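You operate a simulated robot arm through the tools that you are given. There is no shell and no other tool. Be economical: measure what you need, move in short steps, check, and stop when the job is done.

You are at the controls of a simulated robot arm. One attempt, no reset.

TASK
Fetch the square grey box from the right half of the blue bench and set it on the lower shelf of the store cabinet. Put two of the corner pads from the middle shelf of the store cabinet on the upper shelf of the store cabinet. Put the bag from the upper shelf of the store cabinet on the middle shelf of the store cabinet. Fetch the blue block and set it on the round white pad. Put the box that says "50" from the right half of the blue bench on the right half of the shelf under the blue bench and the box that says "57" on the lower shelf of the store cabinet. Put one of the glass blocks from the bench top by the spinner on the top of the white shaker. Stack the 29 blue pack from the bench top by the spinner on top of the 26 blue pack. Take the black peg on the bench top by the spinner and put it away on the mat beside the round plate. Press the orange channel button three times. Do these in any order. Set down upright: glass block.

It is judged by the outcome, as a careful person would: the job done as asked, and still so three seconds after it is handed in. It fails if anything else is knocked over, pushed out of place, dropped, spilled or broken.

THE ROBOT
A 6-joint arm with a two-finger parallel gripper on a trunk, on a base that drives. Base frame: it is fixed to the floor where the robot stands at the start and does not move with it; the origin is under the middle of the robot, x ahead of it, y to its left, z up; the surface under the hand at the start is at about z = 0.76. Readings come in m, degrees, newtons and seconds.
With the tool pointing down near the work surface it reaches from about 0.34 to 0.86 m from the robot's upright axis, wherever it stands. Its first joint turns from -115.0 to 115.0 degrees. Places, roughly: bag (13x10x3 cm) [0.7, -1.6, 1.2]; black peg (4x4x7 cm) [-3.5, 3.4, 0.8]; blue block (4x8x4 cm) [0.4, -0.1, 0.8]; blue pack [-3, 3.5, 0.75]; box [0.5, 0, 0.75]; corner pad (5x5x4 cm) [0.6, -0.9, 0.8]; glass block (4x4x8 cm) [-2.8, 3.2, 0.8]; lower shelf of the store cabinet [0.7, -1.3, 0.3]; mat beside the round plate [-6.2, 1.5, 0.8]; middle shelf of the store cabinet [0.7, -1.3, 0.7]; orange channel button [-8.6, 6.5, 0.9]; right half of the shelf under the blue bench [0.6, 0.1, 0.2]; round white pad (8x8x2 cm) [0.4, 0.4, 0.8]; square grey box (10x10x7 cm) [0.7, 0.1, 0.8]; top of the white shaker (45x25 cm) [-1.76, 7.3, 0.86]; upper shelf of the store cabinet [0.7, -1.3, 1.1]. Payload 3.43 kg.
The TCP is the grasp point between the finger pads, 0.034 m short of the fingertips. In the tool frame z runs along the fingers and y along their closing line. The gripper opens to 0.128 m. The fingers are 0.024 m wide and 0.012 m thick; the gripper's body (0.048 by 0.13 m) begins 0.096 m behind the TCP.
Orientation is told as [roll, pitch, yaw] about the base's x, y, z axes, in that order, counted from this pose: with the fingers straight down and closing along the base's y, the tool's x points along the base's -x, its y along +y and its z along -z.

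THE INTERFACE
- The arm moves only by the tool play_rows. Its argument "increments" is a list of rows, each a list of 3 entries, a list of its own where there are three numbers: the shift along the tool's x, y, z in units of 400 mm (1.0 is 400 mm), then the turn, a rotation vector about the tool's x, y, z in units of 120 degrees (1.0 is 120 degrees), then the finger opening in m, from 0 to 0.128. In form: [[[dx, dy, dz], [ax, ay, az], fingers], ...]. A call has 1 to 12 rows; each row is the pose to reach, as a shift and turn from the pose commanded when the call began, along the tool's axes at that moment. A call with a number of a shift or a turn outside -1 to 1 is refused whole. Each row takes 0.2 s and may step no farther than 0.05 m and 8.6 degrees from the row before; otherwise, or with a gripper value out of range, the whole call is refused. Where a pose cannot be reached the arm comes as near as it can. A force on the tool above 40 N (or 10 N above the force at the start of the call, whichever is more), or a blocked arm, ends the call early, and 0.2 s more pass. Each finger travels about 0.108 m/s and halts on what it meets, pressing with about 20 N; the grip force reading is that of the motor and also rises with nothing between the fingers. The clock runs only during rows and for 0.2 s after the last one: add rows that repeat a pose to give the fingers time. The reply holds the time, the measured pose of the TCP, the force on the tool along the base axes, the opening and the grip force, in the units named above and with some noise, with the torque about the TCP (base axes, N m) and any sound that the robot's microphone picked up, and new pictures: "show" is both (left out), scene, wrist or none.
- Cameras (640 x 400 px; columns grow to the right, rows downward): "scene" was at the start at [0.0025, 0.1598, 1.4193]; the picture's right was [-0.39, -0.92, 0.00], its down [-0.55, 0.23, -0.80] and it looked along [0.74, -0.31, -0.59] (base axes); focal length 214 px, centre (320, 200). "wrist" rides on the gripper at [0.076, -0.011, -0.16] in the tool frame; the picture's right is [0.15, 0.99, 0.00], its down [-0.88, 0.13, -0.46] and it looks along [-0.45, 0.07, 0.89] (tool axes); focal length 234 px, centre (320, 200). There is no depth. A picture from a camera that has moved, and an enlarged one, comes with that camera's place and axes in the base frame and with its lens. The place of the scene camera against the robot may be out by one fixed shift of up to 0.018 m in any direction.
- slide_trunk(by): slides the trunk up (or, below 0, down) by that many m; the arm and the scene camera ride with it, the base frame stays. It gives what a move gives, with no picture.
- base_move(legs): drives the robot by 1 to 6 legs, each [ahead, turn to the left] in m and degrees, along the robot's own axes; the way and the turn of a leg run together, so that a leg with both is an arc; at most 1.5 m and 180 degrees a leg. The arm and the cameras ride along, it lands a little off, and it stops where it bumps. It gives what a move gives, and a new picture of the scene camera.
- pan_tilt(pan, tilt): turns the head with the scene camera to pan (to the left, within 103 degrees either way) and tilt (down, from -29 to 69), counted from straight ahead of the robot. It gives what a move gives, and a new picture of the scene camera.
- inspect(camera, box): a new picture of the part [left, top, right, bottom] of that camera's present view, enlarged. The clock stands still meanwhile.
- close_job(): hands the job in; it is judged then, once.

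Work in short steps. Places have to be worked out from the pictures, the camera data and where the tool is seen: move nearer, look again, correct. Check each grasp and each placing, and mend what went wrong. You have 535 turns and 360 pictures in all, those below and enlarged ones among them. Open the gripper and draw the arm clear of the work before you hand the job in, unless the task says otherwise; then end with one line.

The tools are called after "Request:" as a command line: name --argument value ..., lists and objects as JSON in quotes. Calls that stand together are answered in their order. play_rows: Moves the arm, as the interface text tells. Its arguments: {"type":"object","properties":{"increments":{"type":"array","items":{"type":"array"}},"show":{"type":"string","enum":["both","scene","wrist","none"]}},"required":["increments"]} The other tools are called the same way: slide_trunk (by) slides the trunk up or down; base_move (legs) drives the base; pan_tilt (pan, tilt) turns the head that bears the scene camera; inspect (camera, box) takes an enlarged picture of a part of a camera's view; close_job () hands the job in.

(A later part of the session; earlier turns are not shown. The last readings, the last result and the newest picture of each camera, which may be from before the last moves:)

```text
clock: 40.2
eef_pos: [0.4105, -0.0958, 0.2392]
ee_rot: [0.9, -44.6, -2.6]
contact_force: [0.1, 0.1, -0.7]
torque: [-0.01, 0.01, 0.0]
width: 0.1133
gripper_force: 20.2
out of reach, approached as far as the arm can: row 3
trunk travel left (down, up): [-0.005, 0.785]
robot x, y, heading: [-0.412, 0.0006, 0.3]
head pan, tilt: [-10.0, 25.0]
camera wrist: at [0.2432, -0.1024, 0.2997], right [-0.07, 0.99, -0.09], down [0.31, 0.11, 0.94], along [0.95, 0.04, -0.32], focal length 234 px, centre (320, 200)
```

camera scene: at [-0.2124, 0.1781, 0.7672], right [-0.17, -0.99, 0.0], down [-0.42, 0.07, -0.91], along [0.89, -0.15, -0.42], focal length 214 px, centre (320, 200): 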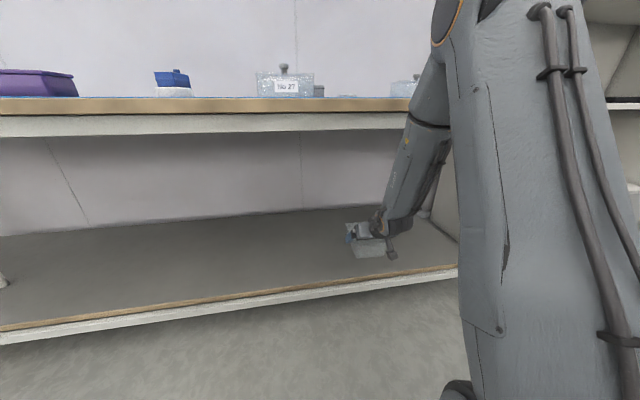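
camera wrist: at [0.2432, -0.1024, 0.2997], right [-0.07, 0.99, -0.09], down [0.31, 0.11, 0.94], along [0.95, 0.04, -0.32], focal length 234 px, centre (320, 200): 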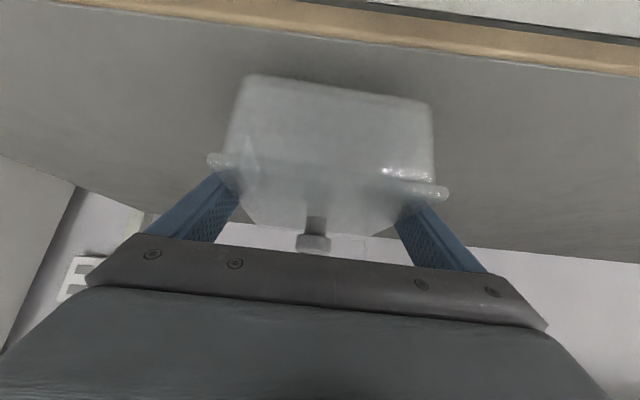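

Near the lower reach limit; I back the base 3 cm and reach 4 cm further out and lower.

Request:
base_move --legs '[[-0.03, 0]]'

Request:
play_rows --increments '[[[-0.05, 0, 0.05], [0, 0, 0], 0.08], [[-0.07, 0, 0.075], [0, 0, 0], 0.08], [[-0.065, 0, 0.085], [0, 0, 0], 0.08], [[-0.06, 0, 0.09], [0, 0, 0], 0.08]]' --show "both"

```text
clock: 41.0
eef_pos: [0.3796, -0.0975, 0.2391]
ee_rot: [0.9, -44.6, -2.7]
contact_force: [-0.9, -0.6, -2.2]
torque: [0.01, 0.03, -0.02]
width: 0.1133
gripper_force: 20.6
trunk travel left (down, up): [-0.005, 0.785]
robot x, y, heading: [-0.4436, -0.0005, 0.4]
head pan, tilt: [-10.0, 25.0]
camera scene: at [-0.2427, 0.178, 0.7672], right [-0.17, -0.99, 0.0], down [-0.42, 0.07, -0.91], along [0.89, -0.15, -0.42], focal length 214 px, centre (320, 200)
```

scene: 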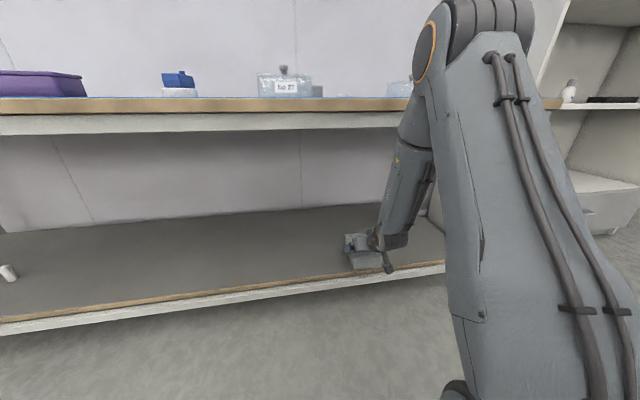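

```text
clock: 42.0
eef_pos: [0.4236, -0.098, 0.2306]
ee_rot: [0.9, -44.7, -2.6]
contact_force: [0.9, 0.5, -1.5]
torque: [-0.01, 0.03, 0.02]
width: 0.1132
gripper_force: 19.8
trunk travel left (down, up): [-0.005, 0.785]
robot x, y, heading: [-0.4454, -0.0035, 0.2]
head pan, tilt: [-10.0, 25.0]
camera scene: at [-0.2427, 0.178, 0.7672], right [-0.17, -0.99, 0.0], down [-0.42, 0.07, -0.91], along [0.89, -0.15, -0.42], focal length 214 px, centre (320, 200)
camera wrist: at [0.2556, -0.1039, 0.2909], right [-0.07, 0.99, -0.09], down [0.31, 0.11, 0.94], along [0.95, 0.04, -0.32], focal length 234 px, centre (320, 200)
```

scene: 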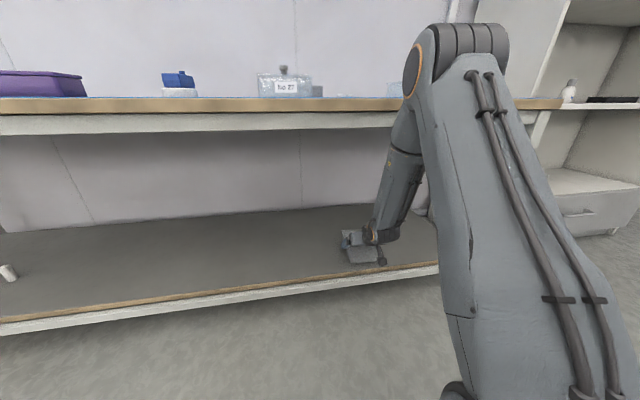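
wrist: 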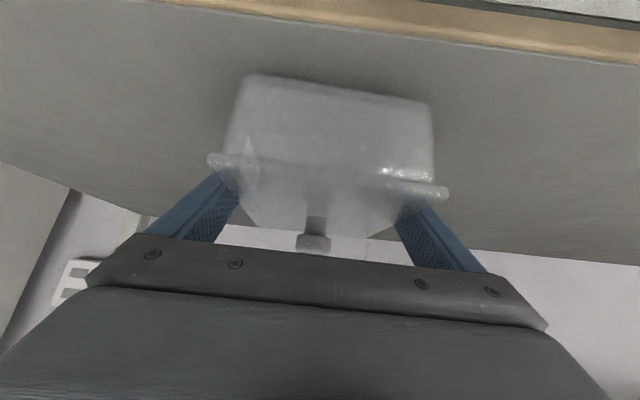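

No contact yet; I lower in small steps until contact.

Request:
play_rows --increments '[[[0.007, 0, 0.007], [0, 0, 0], 0.08], [[0.014, 0, 0.014], [0, 0, 0], 0.08], [[0.02, 0, 0.02], [0, 0, 0], 0.08], [[0.025, 0, 0.025], [0, 0, 0], 0.08]]' --show "none"

```text
clock: 43.0
eef_pos: [0.4234, -0.0966, 0.2183]
ee_rot: [1.0, -44.8, -2.7]
contact_force: [-5.1, 3.2, 20.8]
torque: [0.0, 0.11, 0.15]
width: 0.1132
gripper_force: 20.2
trunk travel left (down, up): [-0.005, 0.785]
robot x, y, heading: [-0.4448, -0.0018, 0.3]
head pan, tilt: [-10.0, 25.0]
```

Contact. I open the fingers and withdraw along the finger direction.

Request:
play_rows --increments '[[[-0.004, 0, -0.004], [0, 0, 0], 0.08], [[-0.004, 0, -0.004], [0, 0, 0], 0.128], [[-0.004, 0, -0.004], [0, 0, 0], 0.128], [[-0.004, 0, -0.1], [0, 0, 0], 0.128], [[-0.004, 0, -0.22], [0, 0, 0], 0.128], [[-0.004, 0, -0.34], [0, 0, 0], 0.128]]' --show "both"

```text
clock: 44.4
eef_pos: [0.3288, -0.0953, 0.3138]
ee_rot: [1.0, -44.5, -2.7]
contact_force: [0.4, 1.3, 0.5]
torque: [-0.01, -0.01, 0.03]
width: 0.1279
gripper_force: 0.0
trunk travel left (down, up): [-0.005, 0.785]
robot x, y, heading: [-0.4374, -0.0007, 0.5]
head pan, tilt: [-10.0, 25.0]
camera scene: at [-0.2426, 0.178, 0.7672], right [-0.17, -0.99, 0.0], down [-0.42, 0.07, -0.91], along [0.89, -0.15, -0.42], focal length 214 px, centre (320, 200)
camera wrist: at [0.161, -0.1021, 0.3742], right [-0.07, 0.99, -0.09], down [0.31, 0.11, 0.94], along [0.95, 0.04, -0.32], focal length 234 px, centre (320, 200)
```

scene: 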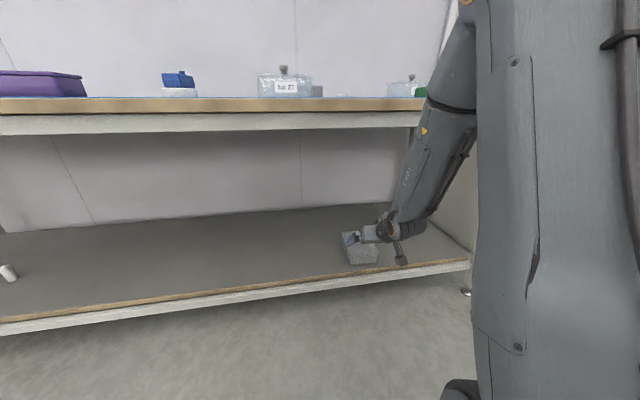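
wrist: 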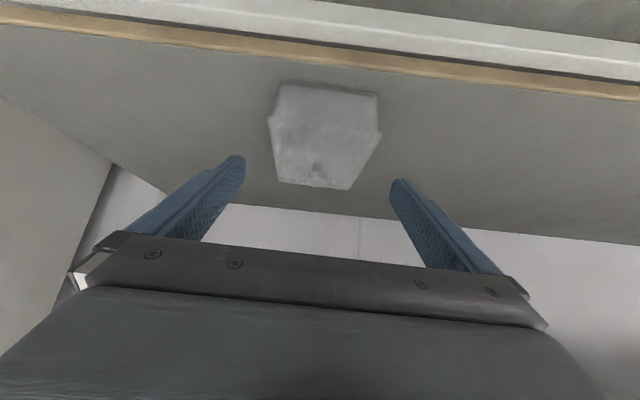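

Box "50" stands on the shelf. I back out, raise the trunk and look at the cabinet.

Request:
base_move --legs '[[-0.4, 0]]'

Request:
slide_trunk --by 0.4

Request:
pan_tilt --pan -45 --tilt 15

```text
clock: 46.9
eef_pos: [-0.0731, -0.0964, 0.3133]
ee_rot: [0.9, -44.5, -2.6]
contact_force: [-0.2, 0.1, -0.4]
torque: [0.02, -0.01, 0.01]
width: 0.1279
gripper_force: 0.1
trunk travel left (down, up): [-0.005, 0.785]
robot x, y, heading: [-0.8438, -0.0035, 0.7]
head pan, tilt: [-10.0, 25.0]
camera scene: at [-0.6446, 0.1764, 0.7672], right [-0.17, -0.99, 0.0], down [-0.42, 0.07, -0.91], along [0.89, -0.15, -0.42], focal length 214 px, centre (320, 200)
```

scene: 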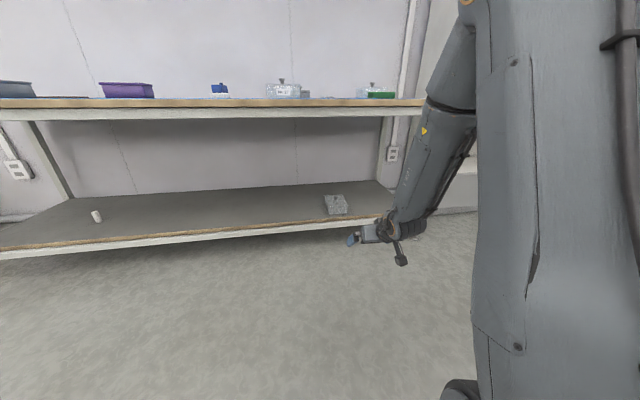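

```text
clock: 50.8
eef_pos: [-0.0726, -0.0965, 0.7127]
ee_rot: [1.1, -44.6, -2.6]
contact_force: [0.9, 0.5, 0.0]
torque: [-0.02, 0.0, 0.01]
width: 0.128
gripper_force: 0.1
trunk travel left (down, up): [-0.405, 0.385]
robot x, y, heading: [-0.8416, -0.0028, 0.2]
head pan, tilt: [-10.0, 25.0]
```

```text
clock: 51.8
eef_pos: [-0.0733, -0.0968, 0.7124]
ee_rot: [1.0, -44.6, -2.6]
contact_force: [-0.2, 0.2, 0.9]
torque: [-0.01, 0.0, -0.03]
width: 0.1278
gripper_force: 0.0
trunk travel left (down, up): [-0.405, 0.385]
robot x, y, heading: [-0.8427, -0.0037, 0.5]
head pan, tilt: [-45.0, 15.0]
camera scene: at [-0.7803, 0.1257, 1.1835], right [-0.7, -0.71, 0.0], down [-0.18, 0.18, -0.97], along [0.69, -0.68, -0.26], focal length 214 px, centre (320, 200)
```

scene: 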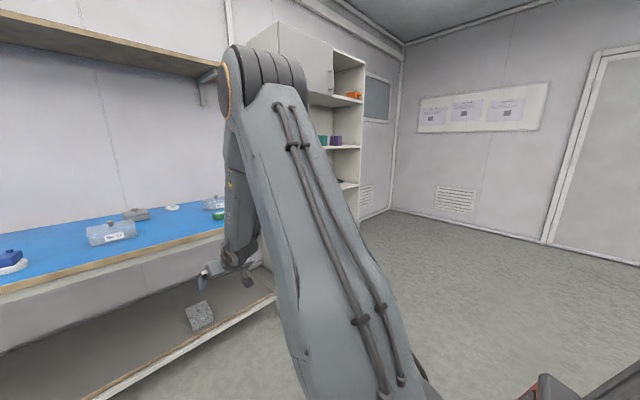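

The arm blocks the view here. While here I'll first fetch the grey box: raise the hand, shift toward y≈0.06, then drive up to the bench.

Request:
play_rows --increments '[[[-0.07, 0.04, -0.07], [0, 0, 0], 0.128], [[-0.14, 0.08, -0.14], [0, 0, 0], 0.128], [[-0.21, 0.12, -0.21], [0, 0, 0], 0.128], [[-0.28, 0.16, -0.28], [0, 0, 0], 0.128], [[-0.35, 0.2, -0.35], [0, 0, 0], 0.128], [[-0.42, 0.25, -0.42], [0, 0, 0], 0.128], [[-0.442, 0.33, -0.442], [0, 0, 0], 0.128], [[-0.442, 0.3875, -0.442], [0, 0, 0], 0.128]]' --show "none"

Request:
base_move --legs '[[0.66, 0]]'

Request:
pan_tilt --pan 0 --tilt 30

Request:
play_rows --increments '[[[0, 0, 0], [0, 0, 0], 0.128]]' --show "wrist"

```text
clock: 53.6
eef_pos: [-0.0661, 0.0551, 0.9649]
ee_rot: [0.9, -44.5, -2.6]
contact_force: [-0.3, 0.4, -0.5]
torque: [0.02, 0.03, 0.0]
width: 0.1277
gripper_force: 0.0
out of reach, approached as far as the arm can: row 3, 4
trunk travel left (down, up): [-0.405, 0.385]
robot x, y, heading: [-0.8419, 0.0003, 0.3]
head pan, tilt: [-45.0, 15.0]
```

```text
clock: 57.2
eef_pos: [0.5898, 0.0623, 0.9652]
ee_rot: [0.9, -44.5, -2.4]
contact_force: [-0.1, 0.7, -0.1]
torque: [0.01, -0.01, -0.02]
width: 0.1278
gripper_force: 0.1
trunk travel left (down, up): [-0.405, 0.385]
robot x, y, heading: [-0.1886, 0.0044, 0.5]
head pan, tilt: [-45.0, 15.0]
camera scene: at [-0.1243, 0.1304, 1.1835], right [-0.7, -0.71, 0.0], down [-0.18, 0.18, -0.97], along [0.69, -0.68, -0.26], focal length 214 px, centre (320, 200)
```

scene: 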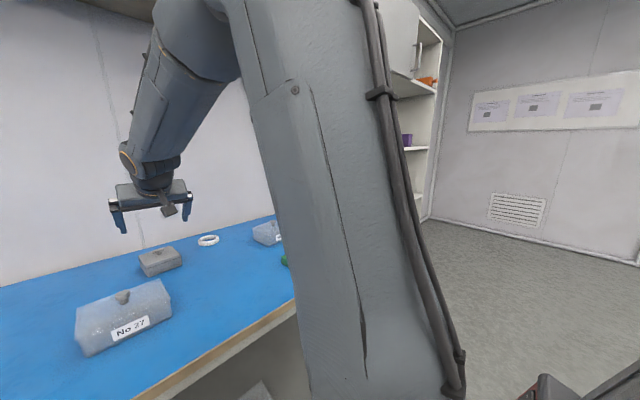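

```text
clock: 58.3
eef_pos: [0.5906, 0.0624, 0.9681]
ee_rot: [0.9, -44.6, -2.3]
contact_force: [-0.1, -0.7, 0.1]
torque: [-0.01, -0.03, 0.01]
width: 0.1284
gripper_force: 0.1
trunk travel left (down, up): [-0.405, 0.385]
robot x, y, heading: [-0.1861, 0.0019, 0.6]
head pan, tilt: [0.0, 30.0]
camera scene: at [-0.1004, 0.1965, 1.1593], right [0.01, -1.0, 0.0], down [-0.5, 0.0, -0.87], along [0.87, 0.01, -0.5], focal length 214 px, centre (320, 200)
```

scene: 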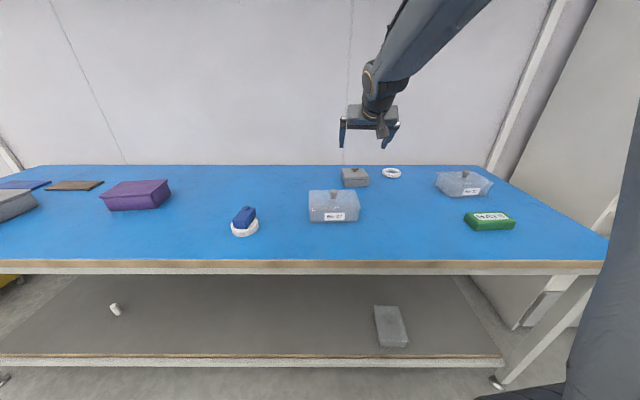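

```text
clock: 58.7
eef_pos: [0.5904, 0.0617, 0.9674]
ee_rot: [0.8, -44.6, -2.4]
contact_force: [0.2, -0.7, -0.5]
torque: [0.02, 0.0, 0.02]
width: 0.1278
gripper_force: 0.1
trunk travel left (down, up): [-0.405, 0.385]
robot x, y, heading: [-0.1899, 0.0027, 0.5]
head pan, tilt: [0.0, 30.0]
camera wrist: at [0.423, 0.0552, 1.0264], right [-0.07, 0.99, -0.09], down [0.31, 0.11, 0.94], along [0.95, 0.04, -0.32], focal length 234 px, centre (320, 200)
```

wrist: 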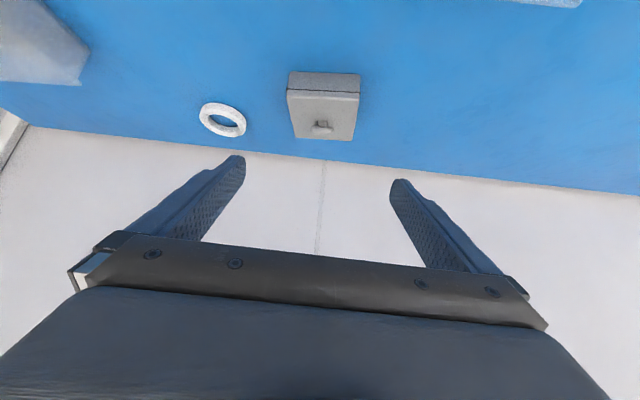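

I zoom on the grey box to find its yaw and edges.

Request:
inspect --camera "wrist" --box '[260, 50, 390, 160]'

```text
3.64 times, centred on (325, 105) of wrist
camera zoom: at [0.423, 0.0552, 1.0264], right [-0.07, 0.99, -0.09], down [0.31, 0.11, 0.94], along [0.95, 0.04, -0.32], focal length 852 px, centre (302, 546)
```

zoom: 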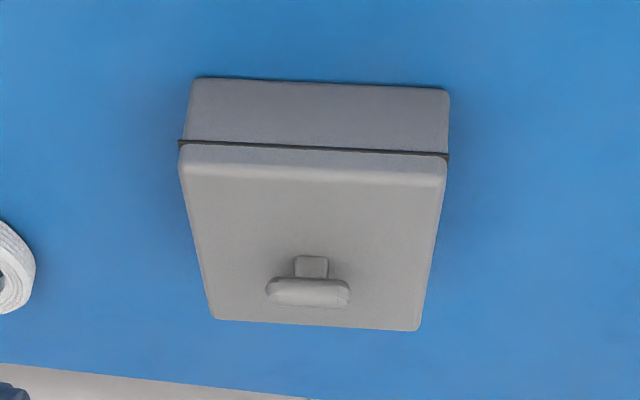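

Grey box: centre ≈ [0.726, 0.061], yaw ≈ +5.6°, lid top ≈ 0.797. I drive 0.1 m nearer.

Request:
base_move --legs '[[0.1, 0]]'

```text
clock: 59.9
eef_pos: [0.6909, 0.0639, 0.9664]
ee_rot: [0.9, -44.6, -2.5]
contact_force: [-0.2, -0.1, -0.1]
torque: [0.01, 0.02, -0.02]
width: 0.1281
gripper_force: 0.0
trunk travel left (down, up): [-0.405, 0.385]
robot x, y, heading: [-0.0844, -0.0003, 0.6]
head pan, tilt: [0.0, 30.0]
camera scene: at [0.0, 0.1974, 1.1593], right [0.01, -1.0, 0.0], down [-0.5, 0.0, -0.87], along [0.87, 0.01, -0.5], focal length 214 px, centre (320, 200)
```

scene: 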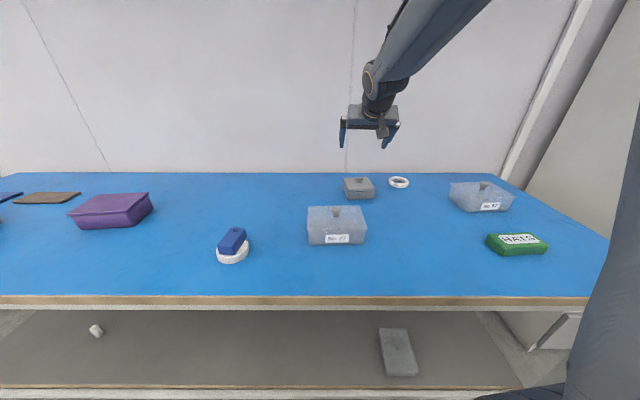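

I move over the grey box with the yaw corrected, to z≈0.87, then view.

Request:
play_rows --increments '[[[0.03, 0, 0.07], [-0.02, 0, -0.02], 0.128], [[0.07, -0.002, 0.15], [-0.047, 0, -0.047], 0.128], [[0.106, -0.004, 0.234], [-0.047, 0, -0.047], 0.128]]' --show "wrist"

```text
clock: 60.7
eef_pos: [0.7269, 0.062, 0.8695]
ee_rot: [1.1, -44.7, 5.5]
contact_force: [-0.7, -1.4, 0.6]
torque: [0.01, -0.01, -0.01]
width: 0.1278
gripper_force: 0.0
trunk travel left (down, up): [-0.405, 0.385]
robot x, y, heading: [-0.086, 0.0032, 0.5]
head pan, tilt: [0.0, 30.0]
camera wrist: at [0.5621, 0.0316, 0.9298], right [-0.21, 0.97, -0.09], down [0.29, 0.15, 0.95], along [0.93, 0.17, -0.31], focal length 234 px, centre (320, 200)
```

wrist: 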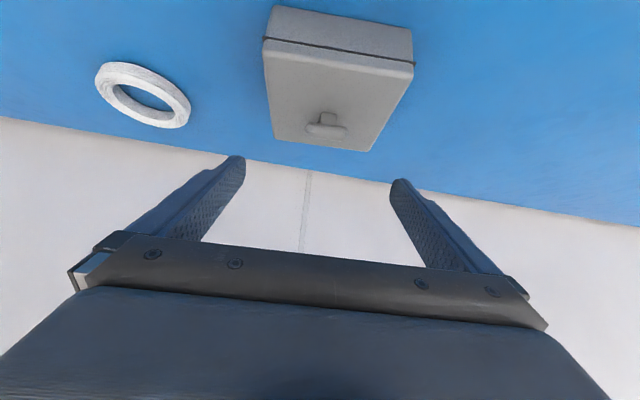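

Centre confirmed (0.725, 0.062). I descend to z≈0.795 and close.

Request:
play_rows --increments '[[[0.07, 0, 0.07], [0, 0, 0], 0.128], [[0.131, 0, 0.131], [0, 0, 0], 0.128], [[0.131, 0, 0.131], [0, 0, 0], 0.09], [[0.131, 0, 0.131], [0, 0, 0], 0.07], [[0.131, 0, 0.131], [0, 0, 0], 0.07]]' --show "none"

Request:
play_rows --increments '[[[-0.02, 0, -0.02], [0, 0, 0], 0.07], [[-0.08, 0, -0.08], [0, 0, 0], 0.07], [[-0.16, 0, -0.16], [0, 0, 0], 0.07], [[-0.24, 0, -0.24], [0, 0, 0], 0.07]]' --show "both"

```text
clock: 61.9
eef_pos: [0.7258, 0.0625, 0.795]
ee_rot: [1.1, -44.5, 5.4]
contact_force: [-0.1, -0.8, -0.8]
torque: [-0.14, -0.02, 0.02]
width: 0.098
gripper_force: 20.4
out of reach, approached as far as the arm can: row 2
trunk travel left (down, up): [-0.405, 0.385]
robot x, y, heading: [-0.0875, 0.0021, 0.6]
head pan, tilt: [0.0, 30.0]
```

```text
clock: 62.9
eef_pos: [0.7251, 0.061, 0.9312]
ee_rot: [1.6, -44.6, 4.7]
contact_force: [1.0, -0.9, -3.8]
torque: [0.01, 0.0, 0.05]
width: 0.0977
gripper_force: 20.3
out of reach, approached as far as the arm can: row 1, 2
trunk travel left (down, up): [-0.405, 0.385]
robot x, y, heading: [-0.0859, 0.003, 0.5]
head pan, tilt: [0.0, 30.0]
camera scene: at [0.0005, 0.1974, 1.1592], right [0.01, -1.0, 0.0], down [-0.5, 0.0, -0.87], along [0.87, 0.01, -0.5], focal length 214 px, centre (320, 200)
camera wrist: at [0.561, 0.0307, 0.991], right [-0.21, 0.97, -0.08], down [0.29, 0.14, 0.95], along [0.93, 0.17, -0.32], focal length 234 px, centre (320, 200)
```

scene: 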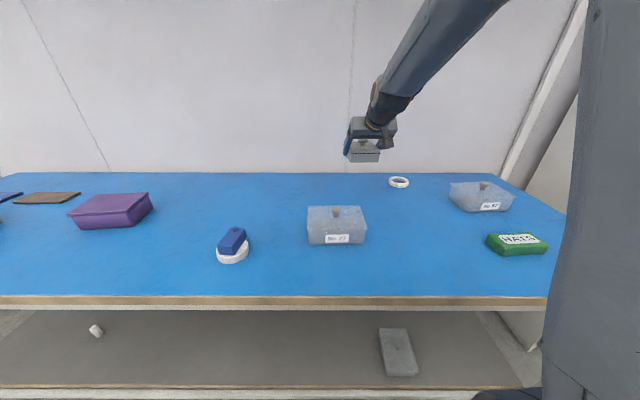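
wrist: 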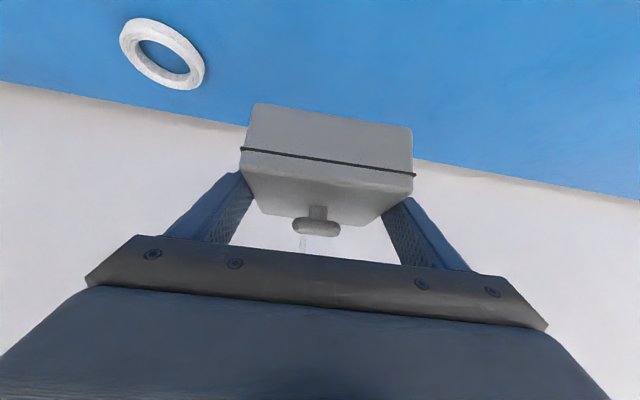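

Grey box held. I back off, turn, drive along to the cabinet front and face it.

Request:
base_move --legs '[[-0.8, 0], [0, -90], [1.25, 0], [0, 90]]'

Request:
pan_tilt --pan 0 --tilt 20

```text
clock: 80.7
eef_pos: [-0.047, -1.1762, 0.9315]
ee_rot: [1.0, -44.8, 6.4]
contact_force: [-0.1, 0.3, -2.7]
torque: [-0.01, -0.01, -0.02]
width: 0.0976
gripper_force: 20.5
trunk travel left (down, up): [-0.405, 0.385]
robot x, y, heading: [-0.8531, -1.2463, 1.4]
head pan, tilt: [0.0, 30.0]
camera scene: at [-0.7737, -1.0517, 1.1593], right [0.02, -1.0, 0.0], down [-0.5, -0.01, -0.87], along [0.87, 0.02, -0.5], focal length 214 px, centre (320, 200)
```

scene: 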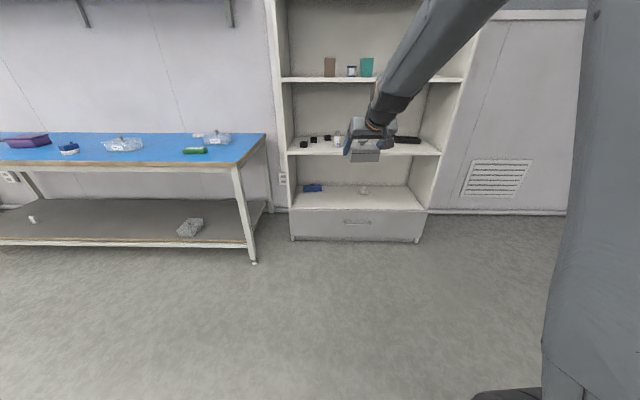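

```text
clock: 81.4
eef_pos: [-0.047, -1.1767, 0.9307]
ee_rot: [0.9, -44.7, 6.4]
contact_force: [0.4, 0.8, -2.8]
torque: [0.02, -0.04, 0.01]
width: 0.0977
gripper_force: 20.1
trunk travel left (down, up): [-0.405, 0.385]
robot x, y, heading: [-0.8555, -1.248, 1.5]
head pan, tilt: [0.0, 20.0]
camera scene: at [-0.771, -1.0516, 1.1753], right [0.02, -1.0, 0.0], down [-0.34, -0.01, -0.94], along [0.94, 0.02, -0.34], focal length 214 px, centre (320, 200)
```

scene: 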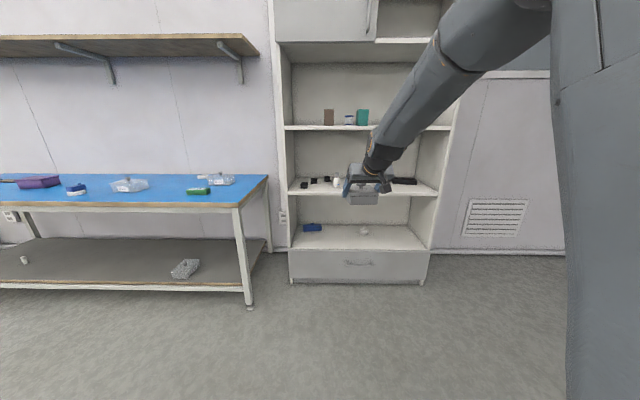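

I zoom in on the cabinet shelves.

Request:
inspect --camera "scene" --box '[270, 90, 450, 280]'

```text
2.11 times, centred on (360, 185) of scene
camera zoom: at [-0.771, -1.0516, 1.1753], right [0.02, -1.0, 0.0], down [-0.34, -0.01, -0.94], along [0.94, 0.02, -0.34], focal length 452 px, centre (236, 232)
```

zoom: 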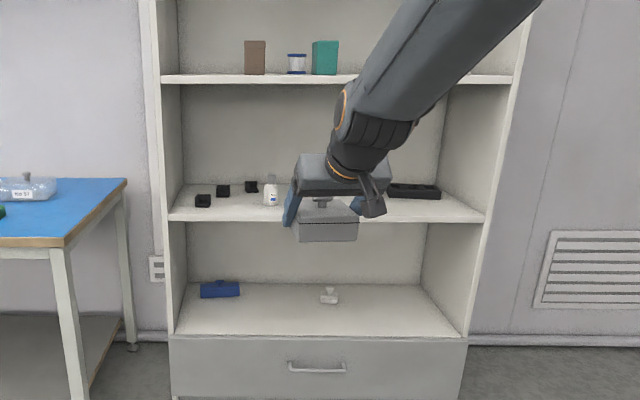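

Lower shelf has free room on the right. I shift the robot to y≈-1.65 and come nearer.

Request:
base_move --legs '[[0, -91.5], [0.4, 0], [0, 90], [0.35, 0]]'

Request:
slide_trunk --by -0.4

```text
clock: 93.5
eef_pos: [0.3019, -1.6017, 0.931]
ee_rot: [1.0, -44.7, 4.6]
contact_force: [0.0, -0.2, -2.4]
torque: [-0.01, 0.04, -0.01]
width: 0.0979
gripper_force: 20.2
trunk travel left (down, up): [-0.405, 0.385]
robot x, y, heading: [-0.5153, -1.6437, -0.2]
head pan, tilt: [0.0, 20.0]
camera scene: at [-0.4194, -1.4539, 1.1753], right [-0.01, -1.0, 0.0], down [-0.34, 0.0, -0.94], along [0.94, -0.01, -0.34], focal length 214 px, centre (320, 200)
```

scene: 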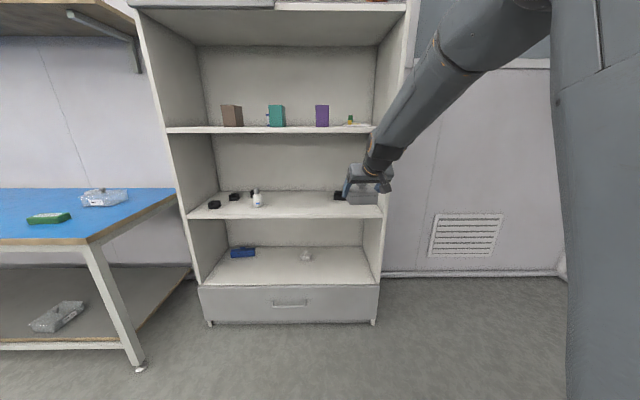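

```text
clock: 97.3
eef_pos: [0.3005, -1.6017, 0.5307]
ee_rot: [1.0, -44.7, 4.6]
contact_force: [-0.3, 0.1, -2.8]
torque: [-0.01, 0.02, 0.01]
width: 0.0976
gripper_force: 20.1
trunk travel left (down, up): [-0.005, 0.785]
robot x, y, heading: [-0.5134, -1.6461, -0.5]
head pan, tilt: [0.0, 20.0]
```

Next I lower the hand to z≈0.43, between lower and middle shelf, then look.

Request:
play_rows --increments '[[[0.06, 0, 0.06], [0, 0, 0], 0.07], [[0.12, 0, 0.12], [0, 0, 0], 0.07], [[0.177, 0, 0.177], [0, 0, 0], 0.07]]' --show "both"

```text
clock: 98.1
eef_pos: [0.2991, -1.5969, 0.4514]
ee_rot: [0.8, -44.3, 6.0]
contact_force: [-0.3, 0.7, -1.3]
torque: [0.01, 0.05, -0.05]
width: 0.0978
gripper_force: 19.7
out of reach, approached as far as the arm can: row 3
trunk travel left (down, up): [-0.005, 0.785]
robot x, y, heading: [-0.513, -1.6456, -0.5]
head pan, tilt: [0.0, 20.0]
camera scene: at [-0.3082, -1.4547, 0.7753], right [-0.01, -1.0, 0.0], down [-0.34, 0.0, -0.94], along [0.94, -0.01, -0.34], focal length 214 px, centre (320, 200)
camera wrist: at [0.1352, -1.6285, 0.5122], right [-0.22, 0.97, -0.09], down [0.29, 0.16, 0.94], along [0.93, 0.18, -0.32], focal length 234 px, centre (320, 200)
```

scene: 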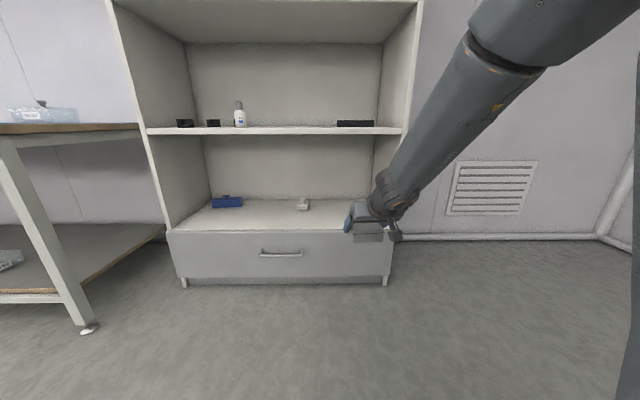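
wrist: 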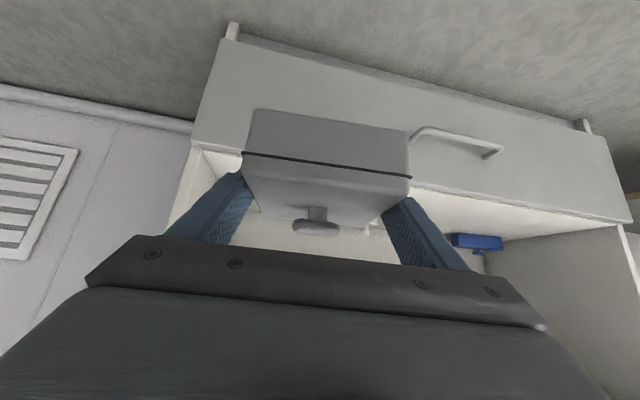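

Near limit again; I extend 0.1 m forward and then lower.

Request:
play_rows --increments '[[[-0.07, 0, 0.07], [0, 0, 0], 0.07], [[-0.14, 0, 0.14], [0, 0, 0], 0.07], [[-0.177, 0, 0.177], [0, 0, 0], 0.07]]' --show "none"

```text
clock: 98.9
eef_pos: [0.3993, -1.5876, 0.4512]
ee_rot: [1.0, -44.7, 4.7]
contact_force: [-0.4, -0.3, -2.4]
torque: [0.02, 0.02, 0.01]
width: 0.0978
gripper_force: 20.1
trunk travel left (down, up): [-0.005, 0.785]
robot x, y, heading: [-0.5103, -1.6454, -0.5]
head pan, tilt: [0.0, 20.0]
```

Drive 0.25 m forward so the box is over the lower shelf.

Request:
base_move --legs '[[0.25, 0]]'

```text
clock: 100.7
eef_pos: [0.6484, -1.5897, 0.4504]
ee_rot: [1.0, -44.7, 4.6]
contact_force: [0.8, 0.8, -2.9]
torque: [-0.02, 0.0, -0.02]
width: 0.0978
gripper_force: 19.8
trunk travel left (down, up): [-0.005, 0.785]
robot x, y, heading: [-0.2615, -1.6505, -0.5]
head pan, tilt: [0.0, 20.0]
camera scene: at [-0.0595, -1.4563, 0.7753], right [-0.01, -1.0, 0.0], down [-0.34, 0.0, -0.94], along [0.94, -0.01, -0.34], focal length 214 px, centre (320, 200)
```

scene: 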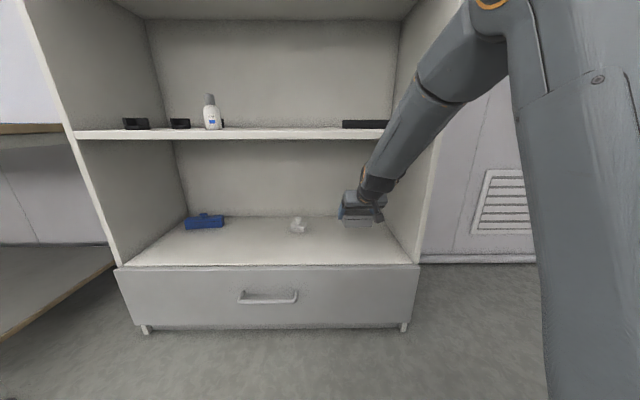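

I lower toward the shelf.

Request:
play_rows --increments '[[[0.06, 0, 0.06], [0, 0, 0], 0.07], [[0.12, 0, 0.12], [0, 0, 0], 0.07], [[0.17, 0, 0.17], [0, 0, 0], 0.07]]' --show "both"

```text
clock: 101.5
eef_pos: [0.6317, -1.5732, 0.354]
ee_rot: [-1.8, -40.3, 17.2]
contact_force: [-7.7, -3.3, 23.6]
torque: [1.29, 0.35, 0.62]
width: 0.0979
gripper_force: 20.3
out of reach, approached as far as the arm can: row 1, 2
trunk travel left (down, up): [-0.005, 0.785]
robot x, y, heading: [-0.2622, -1.6489, -0.5]
head pan, tilt: [0.0, 20.0]
stopped in row 3: the force on the tool passed its limit at 76 N (the readings are from after the stop); the commanded pose is now the measured one
camera scene: at [-0.0602, -1.4567, 0.7757], right [-0.01, -1.0, 0.0], down [-0.34, 0.0, -0.94], along [0.94, -0.01, -0.34], focal length 214 px, centre (320, 200)
camera wrist: at [0.4791, -1.6265, 0.428], right [-0.38, 0.92, -0.12], down [0.32, 0.25, 0.91], along [0.87, 0.31, -0.39], focal length 234 px, centre (320, 200)
```

scene: 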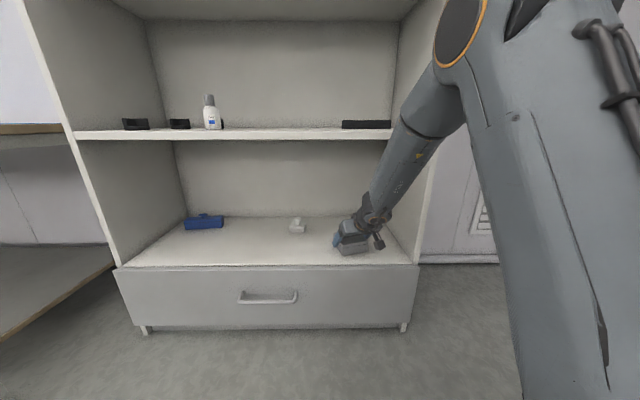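
wrist: 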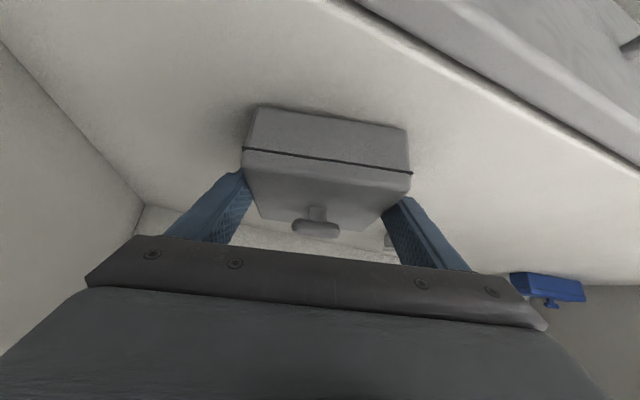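

It touched the shelf with a skewed wrist (near-limit fallback). I lift a little straight up first.

Request:
play_rows --increments '[[[-0.03, 0, -0.035], [0, 0, 0], 0.07], [[-0.08, 0, -0.095], [0, 0, 0], 0.07], [[-0.12, 0, -0.14], [0, 0, 0], 0.07]]' --show "wrist"

```text
clock: 102.3
eef_pos: [0.6319, -1.571, 0.4249]
ee_rot: [-1.9, -40.0, 17.2]
contact_force: [0.6, -0.4, -2.4]
torque: [0.0, -0.01, -0.03]
width: 0.0977
gripper_force: 19.9
trunk travel left (down, up): [-0.005, 0.785]
robot x, y, heading: [-0.2638, -1.649, -0.4]
head pan, tilt: [0.0, 20.0]
camera wrist: at [0.4793, -1.6245, 0.499], right [-0.38, 0.92, -0.12], down [0.32, 0.25, 0.91], along [0.87, 0.31, -0.39], focal length 234 px, centre (320, 200)
```

wrist: 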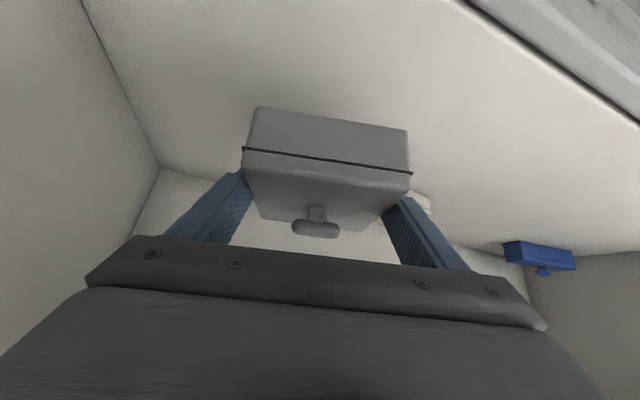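

I back 8 cm, then reach out 8 cm while restoring the hand to 45° and yaw ≈2°.

Request:
base_move --legs '[[-0.08, 0]]'

Request:
play_rows --increments '[[[-0.07, -0.01, 0.06], [0.025, -0.015, 0.04], 0.07], [[-0.13, -0.02, 0.11], [0.05, -0.03, 0.08], 0.07], [[-0.16, -0.03, 0.13], [0.068, -0.04, 0.106], 0.07]]' --show "wrist"

```text
clock: 103.4
eef_pos: [0.5519, -1.5694, 0.4249]
ee_rot: [-1.9, -39.9, 17.3]
contact_force: [0.3, -0.2, -2.0]
torque: [-0.01, 0.01, 0.01]
width: 0.0978
gripper_force: 19.8
trunk travel left (down, up): [-0.005, 0.785]
robot x, y, heading: [-0.3434, -1.6496, -0.7]
head pan, tilt: [0.0, 20.0]
camera scene: at [-0.1397, -1.4559, 0.7753], right [-0.01, -1.0, 0.0], down [-0.34, 0.0, -0.94], along [0.94, -0.01, -0.34], focal length 214 px, centre (320, 200)
```

scene: 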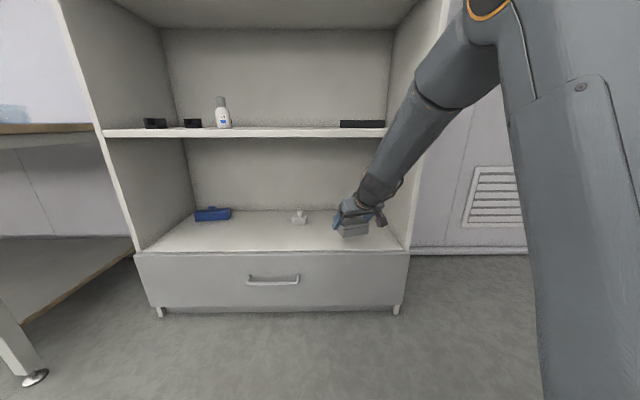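

```text
clock: 104.2
eef_pos: [0.6341, -1.5578, 0.4266]
ee_rot: [1.7, -44.8, 0.0]
contact_force: [-0.1, 0.1, -1.9]
torque: [0.01, 0.0, 0.04]
width: 0.098
gripper_force: 20.2
trunk travel left (down, up): [-0.005, 0.785]
robot x, y, heading: [-0.3423, -1.6465, -0.5]
head pan, tilt: [0.0, 20.0]
camera wrist: at [0.4678, -1.5755, 0.4865], right [-0.12, 0.99, -0.08], down [0.3, 0.12, 0.95], along [0.95, 0.09, -0.31], focal length 234 px, centre (320, 200)
```

wrist: 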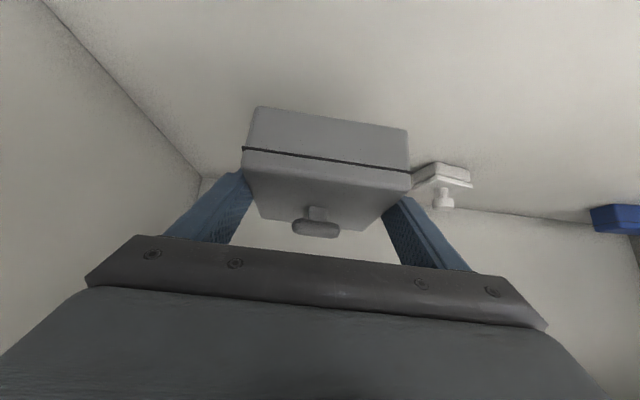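

Orientation restored. I lower in steps with attention to reach.

Request:
play_rows --increments '[[[0.05, 0, 0.05], [0.01, 0, -0.01], 0.07], [[0.1, 0, 0.1], [0.01, 0, -0.01], 0.07], [[0.125, 0, 0.125], [0.01, 0, -0.01], 0.07]]' --show "none"

```text
clock: 105.0
eef_pos: [0.6339, -1.5572, 0.3559]
ee_rot: [-0.7, -44.9, 1.7]
contact_force: [-1.1, -0.5, 0.8]
torque: [0.13, 0.2, 0.04]
width: 0.0979
gripper_force: 20.0
trunk travel left (down, up): [-0.005, 0.785]
robot x, y, heading: [-0.3402, -1.6468, -0.2]
head pan, tilt: [0.0, 20.0]
```

Nearly touching; I lower a few mm more.

Request:
play_rows --increments '[[[0.004, 0, 0.004], [0, 0, 0], 0.07], [[0.008, 0, 0.008], [0, 0, 0], 0.07], [[0.012, 0, 0.012], [0, 0, 0], 0.07]]' --show "wrist"

```text
clock: 105.8
eef_pos: [0.633, -1.5567, 0.3529]
ee_rot: [-0.7, -45.1, 1.6]
contact_force: [-0.2, -0.6, 23.9]
torque: [1.18, 0.37, 0.1]
width: 0.0983
gripper_force: 20.0
trunk travel left (down, up): [-0.005, 0.785]
robot x, y, heading: [-0.3451, -1.6486, -0.3]
head pan, tilt: [0.0, 20.0]
camera wrist: at [0.4675, -1.5716, 0.412], right [-0.12, 0.99, -0.11], down [0.3, 0.14, 0.94], along [0.95, 0.08, -0.31], focal length 234 px, centre (320, 200)
```

wrist: 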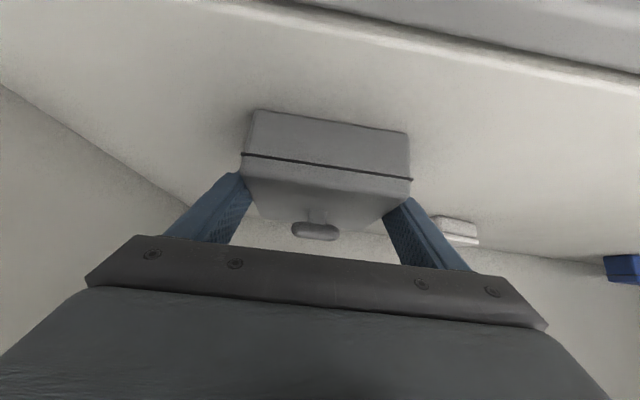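

Contact on one side; I level the roll (+1.8°) and settle, then release and withdraw.

Request:
play_rows --increments '[[[-0.004, 0, -0.004], [-0.011, 0, 0.011], 0.07], [[0.002, 0, 0.002], [-0.011, 0, 0.011], 0.07], [[0.004, 0, 0.004], [-0.011, 0, 0.011], 0.07]]' --show "none"

```text
clock: 106.5
eef_pos: [0.6358, -1.5579, 0.3531]
ee_rot: [1.7, -45.4, 0.1]
contact_force: [-1.8, 0.2, 10.4]
torque: [-0.68, 0.24, -0.07]
width: 0.0977
gripper_force: 20.4
trunk travel left (down, up): [-0.005, 0.785]
robot x, y, heading: [-0.3421, -1.6481, -0.5]
head pan, tilt: [0.0, 20.0]
stopped in row 3: the force on the tool passed its limit at 42 N (the readings are from after the stop); the commanded pose is now the measured one
```

Fine, it's on the shelf. I release and withdraw along the fingers.

Request:
play_rows --increments '[[[0, 0, 0], [0, 0, 0], 0.115], [[0, 0, 0], [0, 0, 0], 0.128], [[0, 0, -0.08], [0, 0, 0], 0.128], [[0, 0, -0.2], [0, 0, 0], 0.128], [[0, 0, -0.32], [0, 0, 0], 0.128]]' --show "wrist"

```text
clock: 107.7
eef_pos: [0.5425, -1.5611, 0.439]
ee_rot: [1.8, -45.2, -0.1]
contact_force: [0.2, -0.9, -0.9]
torque: [0.03, -0.05, 0.0]
width: 0.1279
gripper_force: 0.1
trunk travel left (down, up): [-0.005, 0.785]
robot x, y, heading: [-0.3409, -1.6498, -0.4]
head pan, tilt: [0.0, 20.0]
camera wrist: at [0.3762, -1.5778, 0.4993], right [-0.12, 0.99, -0.08], down [0.3, 0.12, 0.95], along [0.95, 0.09, -0.31], focal length 234 px, centre (320, 200)
```

wrist: 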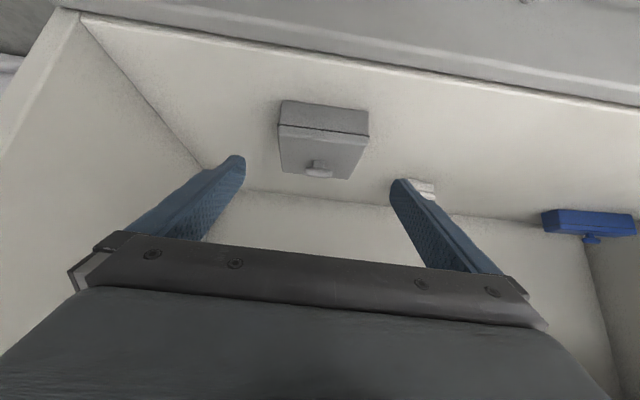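

Grey box is set. I back off and raise the trunk to look at middle and upper shelves.

Request:
base_move --legs '[[-0.3, 0]]'

Request:
slide_trunk --by 0.7

Request:
pan_tilt --pan 5 --tilt 25

```text
clock: 109.7
eef_pos: [0.2454, -1.5615, 0.4415]
ee_rot: [1.8, -45.1, -0.2]
contact_force: [-0.2, 0.4, -0.1]
torque: [0.0, 0.0, 0.04]
width: 0.1278
gripper_force: 0.1
trunk travel left (down, up): [-0.005, 0.785]
robot x, y, heading: [-0.638, -1.65, -0.6]
head pan, tilt: [0.0, 20.0]
camera scene: at [-0.4374, -1.4538, 0.7753], right [-0.01, -1.0, 0.0], down [-0.34, 0.0, -0.94], along [0.94, -0.01, -0.34], focal length 214 px, centre (320, 200)
```

scene: 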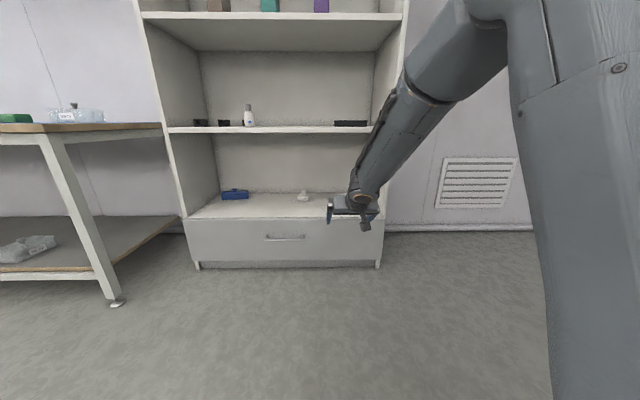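

```text
refused: 0.7 is not a number from -0.4 to 0.4
```

```text
clock: 110.4
eef_pos: [0.2456, -1.5604, 0.4406]
ee_rot: [1.8, -45.1, -0.1]
contact_force: [-0.2, -0.2, 0.0]
torque: [0.03, 0.0, 0.02]
width: 0.128
gripper_force: 0.1
trunk travel left (down, up): [-0.005, 0.785]
robot x, y, heading: [-0.6409, -1.6503, -0.6]
head pan, tilt: [5.0, 25.0]
camera scene: at [-0.4387, -1.4458, 0.7673], right [0.08, -1.0, 0.0], down [-0.42, -0.03, -0.91], along [0.9, 0.07, -0.42], focal length 214 px, centre (320, 200)
```

scene: 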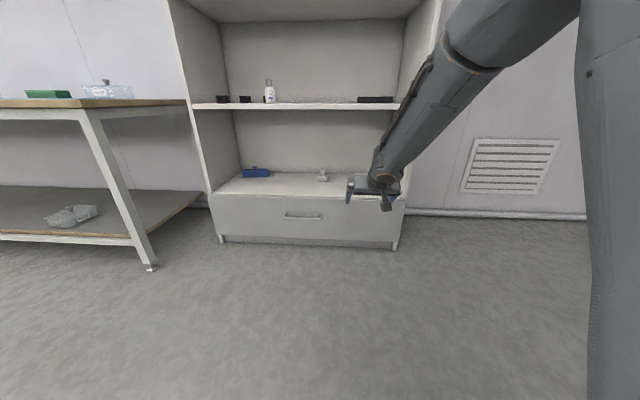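

Slides are limited to 0.4; I raise in two strokes.

Request:
slide_trunk --by 0.4

Request:
slide_trunk --by 0.35

Request:
base_move --legs '[[0.15, 0]]'

```text
clock: 114.2
eef_pos: [0.246, -1.5602, 0.8405]
ee_rot: [1.7, -45.1, -0.2]
contact_force: [0.4, 1.5, -0.6]
torque: [0.04, 0.02, 0.02]
width: 0.1278
gripper_force: 0.1
trunk travel left (down, up): [-0.405, 0.385]
robot x, y, heading: [-0.6428, -1.6455, -0.7]
head pan, tilt: [5.0, 25.0]
```

```text
clock: 117.6
eef_pos: [0.2461, -1.5606, 1.192]
ee_rot: [1.8, -45.1, -0.2]
contact_force: [0.4, 0.3, -0.1]
torque: [0.02, -0.01, 0.01]
width: 0.128
gripper_force: 0.0
trunk travel left (down, up): [-0.755, 0.035]
robot x, y, heading: [-0.6438, -1.6457, -0.9]
head pan, tilt: [5.0, 25.0]
```

```text
clock: 119.0
eef_pos: [0.3949, -1.563, 1.1906]
ee_rot: [1.7, -45.1, -0.3]
contact_force: [-0.1, 1.0, -0.5]
torque: [0.01, 0.0, 0.0]
width: 0.1281
gripper_force: 0.0
trunk travel left (down, up): [-0.755, 0.035]
robot x, y, heading: [-0.4946, -1.6479, -0.6]
head pan, tilt: [5.0, 25.0]
camera scene: at [-0.4983, -1.4451, 1.5173], right [0.08, -1.0, 0.0], down [-0.42, -0.03, -0.91], along [0.9, 0.07, -0.42], focal length 214 px, centre (320, 200)
```

scene: 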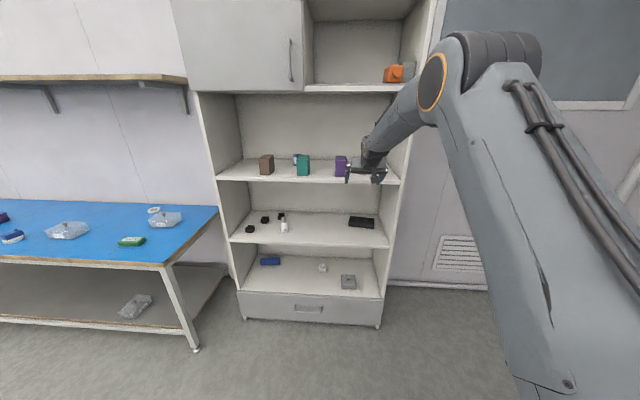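

Request:
inspect --camera "scene" --box '[205, 130, 415, 260]'

Request:
inspect --camera "wrist" --box '[0, 0, 640, 400]'

```text
3.05 times, centred on (310, 195) of scene
camera zoom: at [-0.4983, -1.4451, 1.5173], right [0.08, -1.0, 0.0], down [-0.42, -0.03, -0.91], along [0.9, 0.07, -0.42], focal length 654 px, centre (350, 215)
```

zoom: 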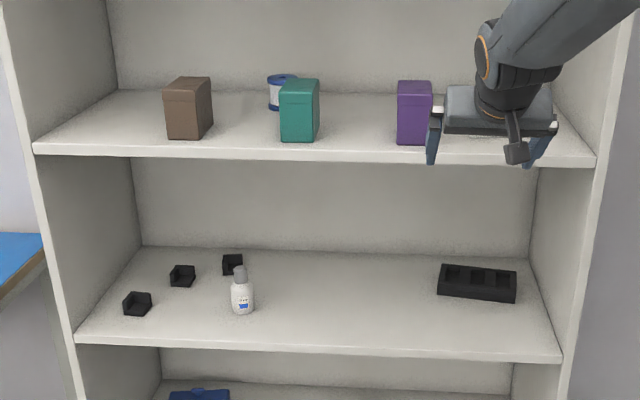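

```text
1.00 times, centred on (320, 200) of wrist (not enlarged: the box is as wide or as high as the picture)
camera zoom: at [0.2278, -1.5784, 1.2499], right [-0.12, 0.99, -0.08], down [0.3, 0.11, 0.95], along [0.95, 0.09, -0.31], focal length 234 px, centre (320, 200)
```

zoom: 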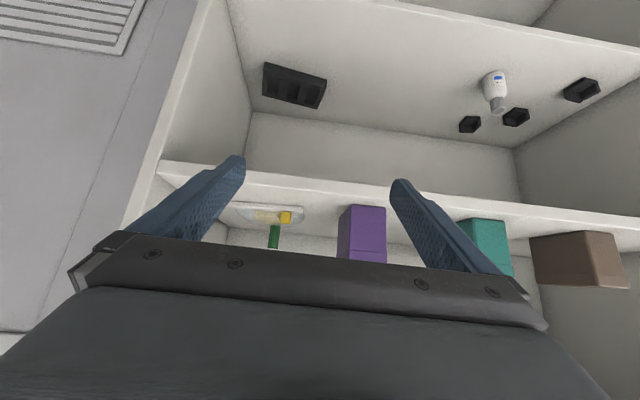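

The bag lies flat on the upper shelf's right side, behind the gripper. I raise the hand for a look at it from above.

Request:
play_rows --increments '[[[-0.08, 0, -0.08], [0, 0, 0], 0.128], [[-0.16, 0, -0.16], [0, 0, 0], 0.128], [[-0.24, 0, -0.24], [0, 0, 0], 0.128], [[-0.3, 0, -0.3], [0, 0, 0], 0.128]]' --show "both"

```text
clock: 120.0
eef_pos: [0.3961, -1.5654, 1.3612]
ee_rot: [1.8, -45.2, -0.3]
contact_force: [0.1, 0.7, 0.5]
torque: [0.01, -0.05, -0.04]
width: 0.1277
gripper_force: 0.2
trunk travel left (down, up): [-0.755, 0.035]
robot x, y, heading: [-0.4905, -1.6457, -0.6]
head pan, tilt: [5.0, 25.0]
camera scene: at [-0.498, -1.4451, 1.5173], right [0.08, -1.0, 0.0], down [-0.42, -0.03, -0.91], along [0.9, 0.07, -0.42], focal length 214 px, centre (320, 200)
camera wrist: at [0.2284, -1.5819, 1.4201], right [-0.12, 0.99, -0.08], down [0.3, 0.11, 0.95], along [0.95, 0.09, -0.31], focal length 234 px, centre (320, 200)
```

scene: 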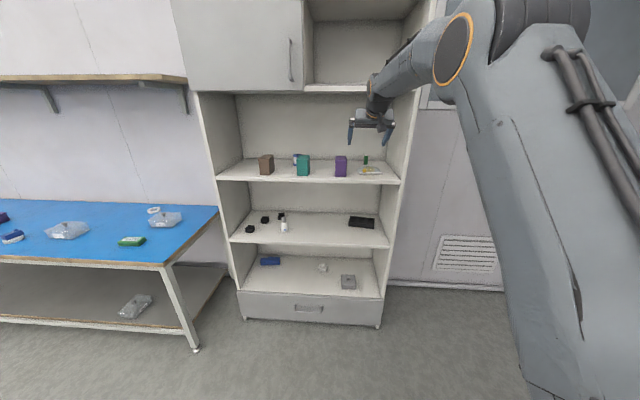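
wrist: 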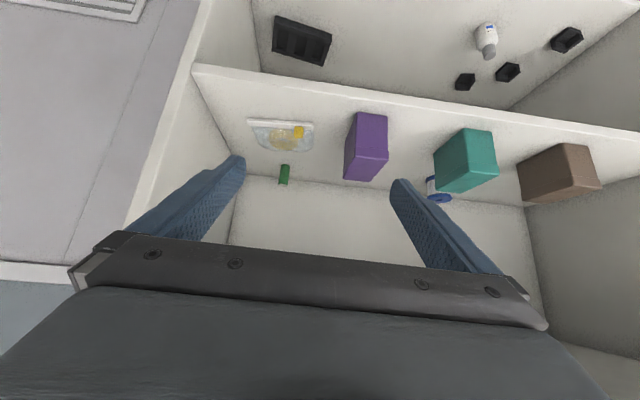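

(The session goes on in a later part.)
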